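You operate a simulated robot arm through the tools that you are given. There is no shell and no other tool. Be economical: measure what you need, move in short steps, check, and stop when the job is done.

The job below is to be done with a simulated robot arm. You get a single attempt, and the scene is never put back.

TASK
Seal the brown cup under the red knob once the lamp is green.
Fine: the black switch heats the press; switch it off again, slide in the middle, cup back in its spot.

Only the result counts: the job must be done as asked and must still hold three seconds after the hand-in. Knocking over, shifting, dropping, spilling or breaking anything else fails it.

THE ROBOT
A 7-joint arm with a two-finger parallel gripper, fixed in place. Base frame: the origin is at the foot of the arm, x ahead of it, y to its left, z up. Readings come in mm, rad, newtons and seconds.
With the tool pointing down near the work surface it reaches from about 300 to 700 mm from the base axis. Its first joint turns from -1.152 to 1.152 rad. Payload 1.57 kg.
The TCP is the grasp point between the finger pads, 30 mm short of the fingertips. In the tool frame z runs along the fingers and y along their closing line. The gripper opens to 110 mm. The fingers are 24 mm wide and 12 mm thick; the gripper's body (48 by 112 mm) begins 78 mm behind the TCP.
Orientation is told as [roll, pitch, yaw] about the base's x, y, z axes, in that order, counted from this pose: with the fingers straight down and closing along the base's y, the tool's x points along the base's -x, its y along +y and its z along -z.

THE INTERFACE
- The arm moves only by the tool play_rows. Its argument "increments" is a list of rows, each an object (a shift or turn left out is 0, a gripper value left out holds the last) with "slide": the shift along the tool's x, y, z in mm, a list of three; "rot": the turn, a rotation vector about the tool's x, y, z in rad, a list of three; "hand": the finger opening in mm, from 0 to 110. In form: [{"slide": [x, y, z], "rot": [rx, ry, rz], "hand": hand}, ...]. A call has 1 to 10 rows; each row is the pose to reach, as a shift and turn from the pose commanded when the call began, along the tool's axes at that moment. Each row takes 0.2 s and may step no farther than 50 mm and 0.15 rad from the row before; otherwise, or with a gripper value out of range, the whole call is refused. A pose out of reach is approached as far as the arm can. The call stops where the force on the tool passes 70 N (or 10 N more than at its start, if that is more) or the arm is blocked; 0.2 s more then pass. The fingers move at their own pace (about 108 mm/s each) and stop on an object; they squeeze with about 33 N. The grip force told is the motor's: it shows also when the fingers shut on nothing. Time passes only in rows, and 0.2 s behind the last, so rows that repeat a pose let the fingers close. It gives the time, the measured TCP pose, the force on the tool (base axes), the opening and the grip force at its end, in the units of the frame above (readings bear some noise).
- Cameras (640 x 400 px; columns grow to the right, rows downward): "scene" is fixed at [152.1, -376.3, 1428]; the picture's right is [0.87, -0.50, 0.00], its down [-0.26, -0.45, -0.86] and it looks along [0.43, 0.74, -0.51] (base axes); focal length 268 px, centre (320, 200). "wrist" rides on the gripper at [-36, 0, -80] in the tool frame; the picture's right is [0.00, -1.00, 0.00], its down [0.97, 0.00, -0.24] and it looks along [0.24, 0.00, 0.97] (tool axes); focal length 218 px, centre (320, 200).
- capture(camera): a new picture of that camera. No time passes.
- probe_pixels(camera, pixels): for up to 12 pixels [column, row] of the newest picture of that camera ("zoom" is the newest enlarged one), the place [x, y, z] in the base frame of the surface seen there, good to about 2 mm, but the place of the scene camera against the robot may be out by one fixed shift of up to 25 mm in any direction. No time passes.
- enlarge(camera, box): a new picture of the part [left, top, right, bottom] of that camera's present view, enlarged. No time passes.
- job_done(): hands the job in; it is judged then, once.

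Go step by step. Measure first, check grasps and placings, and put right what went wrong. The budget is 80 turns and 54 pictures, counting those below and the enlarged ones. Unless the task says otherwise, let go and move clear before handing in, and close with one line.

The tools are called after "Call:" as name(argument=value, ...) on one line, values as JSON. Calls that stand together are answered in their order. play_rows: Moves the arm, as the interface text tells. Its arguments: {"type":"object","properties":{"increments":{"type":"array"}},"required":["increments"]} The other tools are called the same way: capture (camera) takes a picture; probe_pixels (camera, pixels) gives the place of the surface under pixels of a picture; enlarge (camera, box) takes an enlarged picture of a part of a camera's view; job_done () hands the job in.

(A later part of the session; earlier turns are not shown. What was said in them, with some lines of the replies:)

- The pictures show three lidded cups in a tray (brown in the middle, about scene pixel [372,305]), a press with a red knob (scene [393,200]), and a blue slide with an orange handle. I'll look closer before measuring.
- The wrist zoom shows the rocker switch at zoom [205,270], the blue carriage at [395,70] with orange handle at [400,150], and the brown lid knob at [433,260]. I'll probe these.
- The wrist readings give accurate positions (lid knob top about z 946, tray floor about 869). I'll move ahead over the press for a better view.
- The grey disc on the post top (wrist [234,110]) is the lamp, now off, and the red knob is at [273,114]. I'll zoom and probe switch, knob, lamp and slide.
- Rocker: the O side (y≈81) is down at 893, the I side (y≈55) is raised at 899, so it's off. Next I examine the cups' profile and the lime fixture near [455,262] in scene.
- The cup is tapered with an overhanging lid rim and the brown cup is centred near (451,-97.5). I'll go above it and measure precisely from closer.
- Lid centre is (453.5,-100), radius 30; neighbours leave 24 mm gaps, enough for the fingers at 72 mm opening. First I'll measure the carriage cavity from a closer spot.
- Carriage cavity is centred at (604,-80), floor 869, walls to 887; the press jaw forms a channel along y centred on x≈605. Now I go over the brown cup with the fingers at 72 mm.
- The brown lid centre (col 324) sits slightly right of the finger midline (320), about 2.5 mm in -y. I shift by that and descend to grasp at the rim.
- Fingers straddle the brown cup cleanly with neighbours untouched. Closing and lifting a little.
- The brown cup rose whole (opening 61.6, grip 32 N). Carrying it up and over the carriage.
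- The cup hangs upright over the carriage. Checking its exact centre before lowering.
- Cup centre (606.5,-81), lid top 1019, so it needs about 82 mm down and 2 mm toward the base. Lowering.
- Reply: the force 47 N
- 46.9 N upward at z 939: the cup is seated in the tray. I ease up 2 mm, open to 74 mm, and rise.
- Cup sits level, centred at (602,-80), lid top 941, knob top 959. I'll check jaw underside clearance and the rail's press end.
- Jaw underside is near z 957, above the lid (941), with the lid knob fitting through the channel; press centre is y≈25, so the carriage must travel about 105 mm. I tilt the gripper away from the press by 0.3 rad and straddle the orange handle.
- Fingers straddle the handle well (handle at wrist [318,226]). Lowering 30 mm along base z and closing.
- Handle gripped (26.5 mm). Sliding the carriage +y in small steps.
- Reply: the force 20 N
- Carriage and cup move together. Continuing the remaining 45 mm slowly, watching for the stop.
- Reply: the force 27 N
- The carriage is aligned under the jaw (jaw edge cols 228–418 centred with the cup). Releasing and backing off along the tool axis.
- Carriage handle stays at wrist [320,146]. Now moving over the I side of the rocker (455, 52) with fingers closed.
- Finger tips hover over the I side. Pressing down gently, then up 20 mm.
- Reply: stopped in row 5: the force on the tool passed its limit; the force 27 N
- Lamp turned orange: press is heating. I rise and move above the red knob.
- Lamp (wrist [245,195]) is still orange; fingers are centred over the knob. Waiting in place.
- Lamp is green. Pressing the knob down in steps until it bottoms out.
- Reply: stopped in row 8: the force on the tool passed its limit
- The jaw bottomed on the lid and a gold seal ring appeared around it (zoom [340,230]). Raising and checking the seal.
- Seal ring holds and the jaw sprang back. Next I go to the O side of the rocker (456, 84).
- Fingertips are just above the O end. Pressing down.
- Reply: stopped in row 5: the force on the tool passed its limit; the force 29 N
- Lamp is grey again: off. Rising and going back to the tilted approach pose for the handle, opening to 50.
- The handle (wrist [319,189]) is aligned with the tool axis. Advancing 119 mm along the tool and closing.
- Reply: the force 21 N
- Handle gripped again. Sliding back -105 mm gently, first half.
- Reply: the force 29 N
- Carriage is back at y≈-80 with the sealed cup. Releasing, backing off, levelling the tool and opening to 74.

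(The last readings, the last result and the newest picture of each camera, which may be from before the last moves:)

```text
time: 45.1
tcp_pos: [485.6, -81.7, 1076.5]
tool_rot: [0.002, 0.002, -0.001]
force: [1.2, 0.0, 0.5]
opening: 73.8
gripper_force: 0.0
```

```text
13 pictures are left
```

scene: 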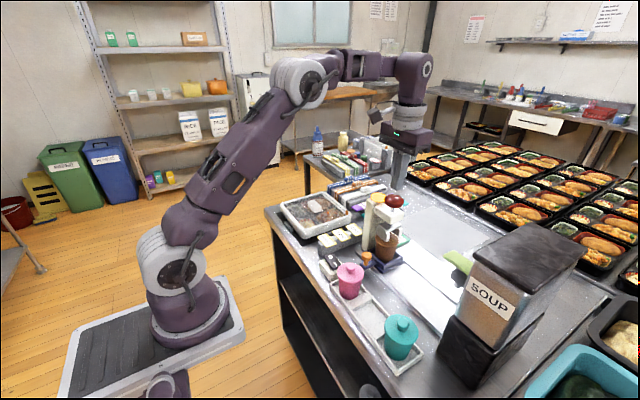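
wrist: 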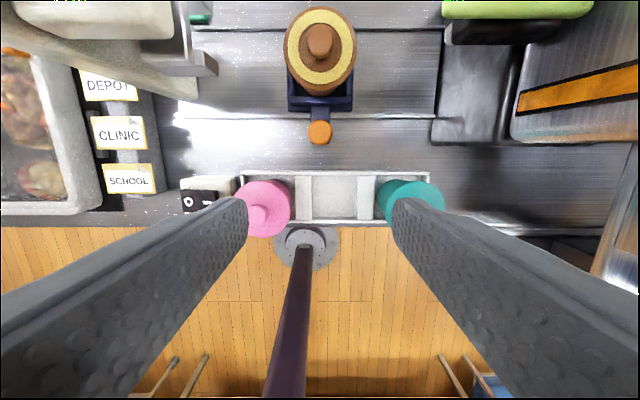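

Call:
probe_pixels(camera="wrist", pixels=[[320, 40], [285, 42], [354, 42], [319, 132], [334, 195], [303, 198], [366, 198], [334, 174], [334, 218], [258, 210], [398, 200], [320, 84]])

```text
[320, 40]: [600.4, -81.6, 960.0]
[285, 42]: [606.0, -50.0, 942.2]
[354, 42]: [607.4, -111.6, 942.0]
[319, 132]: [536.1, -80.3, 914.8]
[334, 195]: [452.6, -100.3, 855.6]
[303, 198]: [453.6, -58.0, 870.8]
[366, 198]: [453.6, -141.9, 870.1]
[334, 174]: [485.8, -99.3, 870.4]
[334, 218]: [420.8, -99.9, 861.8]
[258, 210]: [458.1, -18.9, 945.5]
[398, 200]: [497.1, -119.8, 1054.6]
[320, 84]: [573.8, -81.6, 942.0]
```

Cup centre is (602,-81); its spot is centred at (453.5,-100). Moving over the cup, then lowering around the rim.

Call:
play_rows(increments=[{"slide": [-40, 0, 0], "hand": 74}, {"slide": [-80, 0, 0], "hand": 74}, {"slide": [-116.5, 0, 10], "hand": 74}, {"slide": [-116.5, 0, 45], "hand": 74}, {"slide": [-116.5, 0, 80], "hand": 74}, {"slide": [-116.5, 0, 80], "hand": 74}])

Call:
capture(camera="wrist")

```text
time: 46.5
tcp_pos: [605.4, -81.7, 991.9]
tool_rot: [0.001, 0.002, -0.002]
force: [0.0, 0.7, -0.9]
opening: 74.1
gripper_force: 0.1
```

```text
12 pictures are left
```

wrist: 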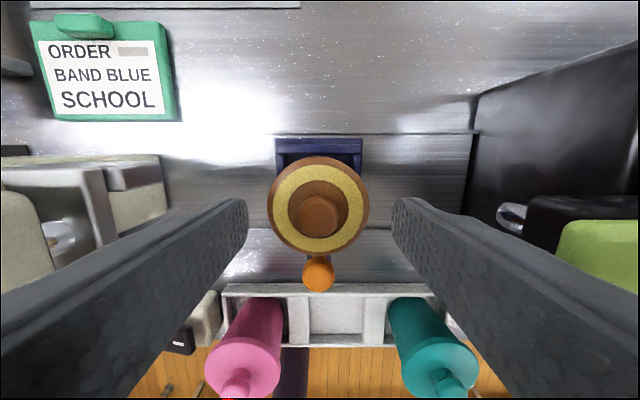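

Cup (col 318) is centred between the fingers. Descending, gripping and lifting slightly.

Call:
play_rows(increments=[{"slide": [1, 0.7, 20], "hand": 74}, {"slide": [1, 0.7, 40], "hand": 74}, {"slide": [1, 0.7, 56], "hand": 74}, {"slide": [1, 0.7, 56], "hand": 74}, {"slide": [1, 0.7, 56], "hand": 60}, {"slide": [1, 0.7, 56], "hand": 50}, {"slide": [1, 0.7, 56], "hand": 50}, {"slide": [1, 0.7, 56], "hand": 50}, {"slide": [1, 0.7, 50], "hand": 50}, {"slide": [1, 0.7, 42], "hand": 50}])

Call:
enlarge(camera="scene", box=[340, 180, 460, 310])

```text
time: 48.7
tcp_pos: [600.0, -80.3, 953.9]
tool_rot: [0.001, 0.002, 0.0]
force: [0.3, -0.1, -0.7]
opening: 61.7
gripper_force: 33.2
```

```text
3.08 times, centred on (400, 245) of scene
```

zoom: 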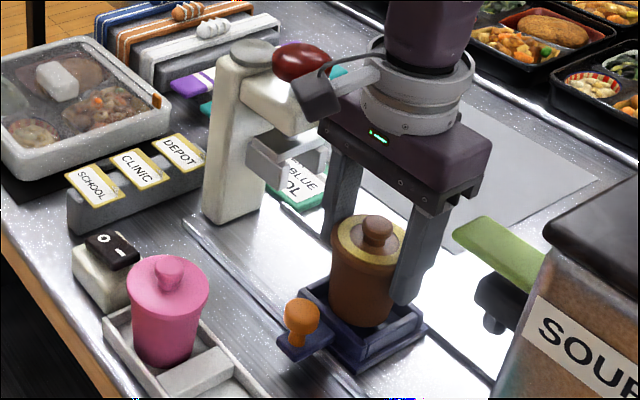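

Cup is held and rising. Carrying it up and over its spot in the rack.

Call:
play_rows(increments=[{"slide": [0, 0, -35], "hand": 50}, {"slide": [0, 0, -68], "hand": 50}, {"slide": [30, -4, -70], "hand": 50}, {"slide": [65, -9, -70], "hand": 50}, {"slide": [100, -14, -70], "hand": 50}, {"slide": [130, -18, -70], "hand": 50}, {"slide": [148.5, -19.5, -70], "hand": 50}, {"slide": [148.5, -19.5, -70], "hand": 50}])

Call:
capture(camera="wrist")

```text
time: 50.5
tcp_pos: [451.7, -101.2, 1021.4]
tool_rot: [0.002, 0.0, -0.002]
force: [0.1, -0.4, -0.7]
opening: 62.0
gripper_force: 32.4
```

```text
10 pictures are left
```

wrist: 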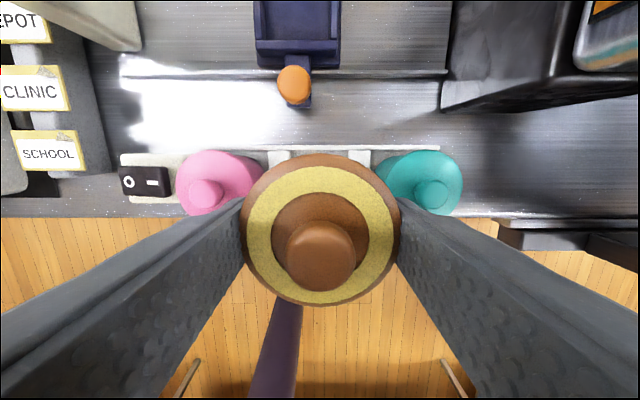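

Call:
probe_pixels(camera="wrist", pixels=[[320, 158], [320, 302], [246, 228], [394, 228], [320, 256], [252, 190], [388, 190], [294, 84], [280, 158], [360, 158]])

```text
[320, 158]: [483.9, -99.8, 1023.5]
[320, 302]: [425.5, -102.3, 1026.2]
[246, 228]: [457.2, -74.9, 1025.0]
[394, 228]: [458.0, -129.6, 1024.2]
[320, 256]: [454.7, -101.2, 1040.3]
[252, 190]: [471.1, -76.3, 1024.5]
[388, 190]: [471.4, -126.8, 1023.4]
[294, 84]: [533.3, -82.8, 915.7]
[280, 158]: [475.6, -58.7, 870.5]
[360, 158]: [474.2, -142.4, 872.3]
```

Held cup centre is (454,-101.5), lid top about 1024; it must go down about 96.5 mm and 1 mm in +y. Lowering slowly at the end.

Call:
play_rows(increments=[{"slide": [0, 1, 25], "hand": 50}, {"slide": [0, 1, 55], "hand": 50}, {"slide": [0, 1, 78], "hand": 50}, {"slide": [0, 1, 88], "hand": 50}, {"slide": [0, 1, 93], "hand": 50}, {"slide": [0, 1, 95.5], "hand": 50}, {"slide": [0, 1, 95.5], "hand": 50}])

Call:
enlarge(camera="scene", box=[325, 240, 435, 355])

```text
time: 52.1
tcp_pos: [453.0, -99.1, 926.0]
tool_rot: [0.002, 0.003, -0.003]
force: [-0.5, 0.0, -1.4]
opening: 61.9
gripper_force: 33.2
```

```text
3.48 times, centred on (380, 298) of scene
```

zoom: 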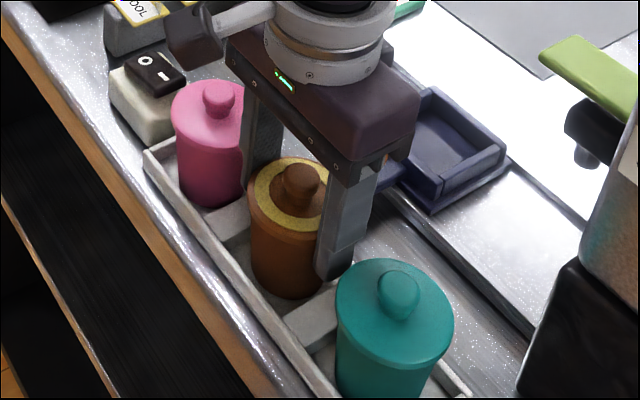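

No contact yet (force -1.4 N); I lower a few more mm by 1 mm steps.

Call:
play_rows(increments=[{"slide": [0, 0, 1], "hand": 50}, {"slide": [0, 0, 2], "hand": 50}, {"slide": [0, 0, 2], "hand": 50}])

```text
time: 52.9
tcp_pos: [453.4, -99.5, 926.4]
tool_rot: [0.001, 0.0, -0.002]
force: [0.5, 0.0, 11.9]
opening: 61.8
gripper_force: 33.0
```

Now 11.9 N upward: the cup rests on the rack. Opening to 72 and rising clear.

Call:
play_rows(increments=[{"slide": [0, 0, -0.5], "hand": 64}, {"slide": [0, 0, -0.5], "hand": 72}, {"slide": [0, 0, -0.5], "hand": 72}, {"slide": [0, 0, -20], "hand": 72}, {"slide": [0, 0, -60], "hand": 72}, {"slide": [0, 0, -105], "hand": 72}, {"slide": [0, 0, -150], "hand": 72}, {"slide": [0, 0, -150], "hand": 72}])

Call:
capture(camera="wrist")

Call:
enlarge(camera="scene", box=[320, 190, 450, 350])

```text
time: 54.7
tcp_pos: [456.2, -98.0, 1077.8]
tool_rot: [0.001, 0.002, -0.002]
force: [0.0, 0.0, 0.1]
opening: 72.1
gripper_force: 0.1
```

```text
8 pictures are left
```

wrist: 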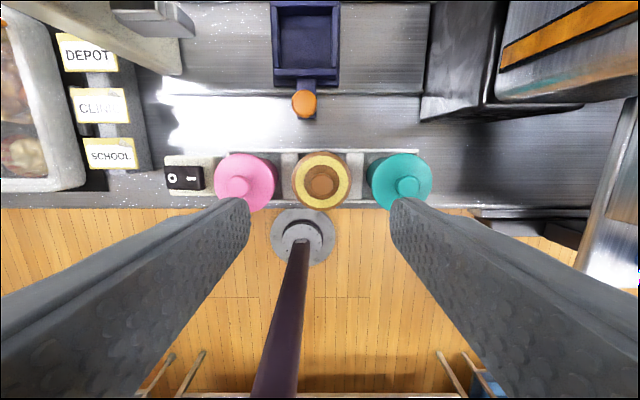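

```text
2.50 times, centred on (385, 270) of scene
```

zoom: 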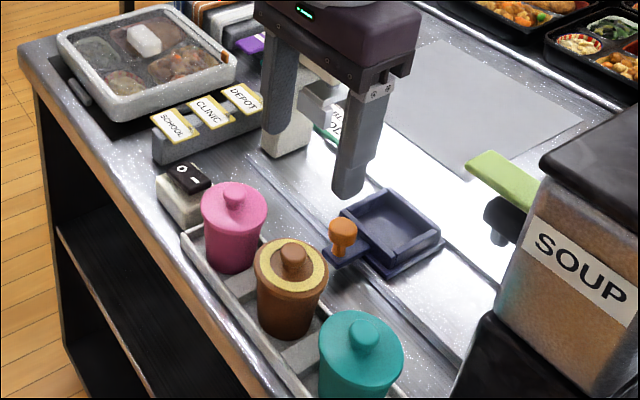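

Call:
probe_pixels(camera="wrist", pixels=[[321, 182], [293, 180], [350, 180], [321, 154], [321, 206], [304, 100], [305, 45], [237, 186], [408, 186], [172, 178], [192, 178]])

```text
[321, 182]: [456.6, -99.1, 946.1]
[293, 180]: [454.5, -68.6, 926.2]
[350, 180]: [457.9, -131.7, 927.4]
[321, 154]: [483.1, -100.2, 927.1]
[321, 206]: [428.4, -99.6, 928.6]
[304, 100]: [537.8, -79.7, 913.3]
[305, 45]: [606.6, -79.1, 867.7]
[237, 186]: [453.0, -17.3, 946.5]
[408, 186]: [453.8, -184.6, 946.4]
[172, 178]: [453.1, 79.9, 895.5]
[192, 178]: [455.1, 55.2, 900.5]
```

The sealed brown cup is upright in its spot (≈454,-100, lid top 927). The carriage handle reads y≈-80 as at the start, the switch is off with its O side down, and the gripper is clear, so I'm handing in.

Call:
job_done()

```text
The job is handed in.
```

I sealed the brown cup under the red knob after the lamp turned green, then switched the press off, slid the carriage back to the middle and put the cup back in its spot.
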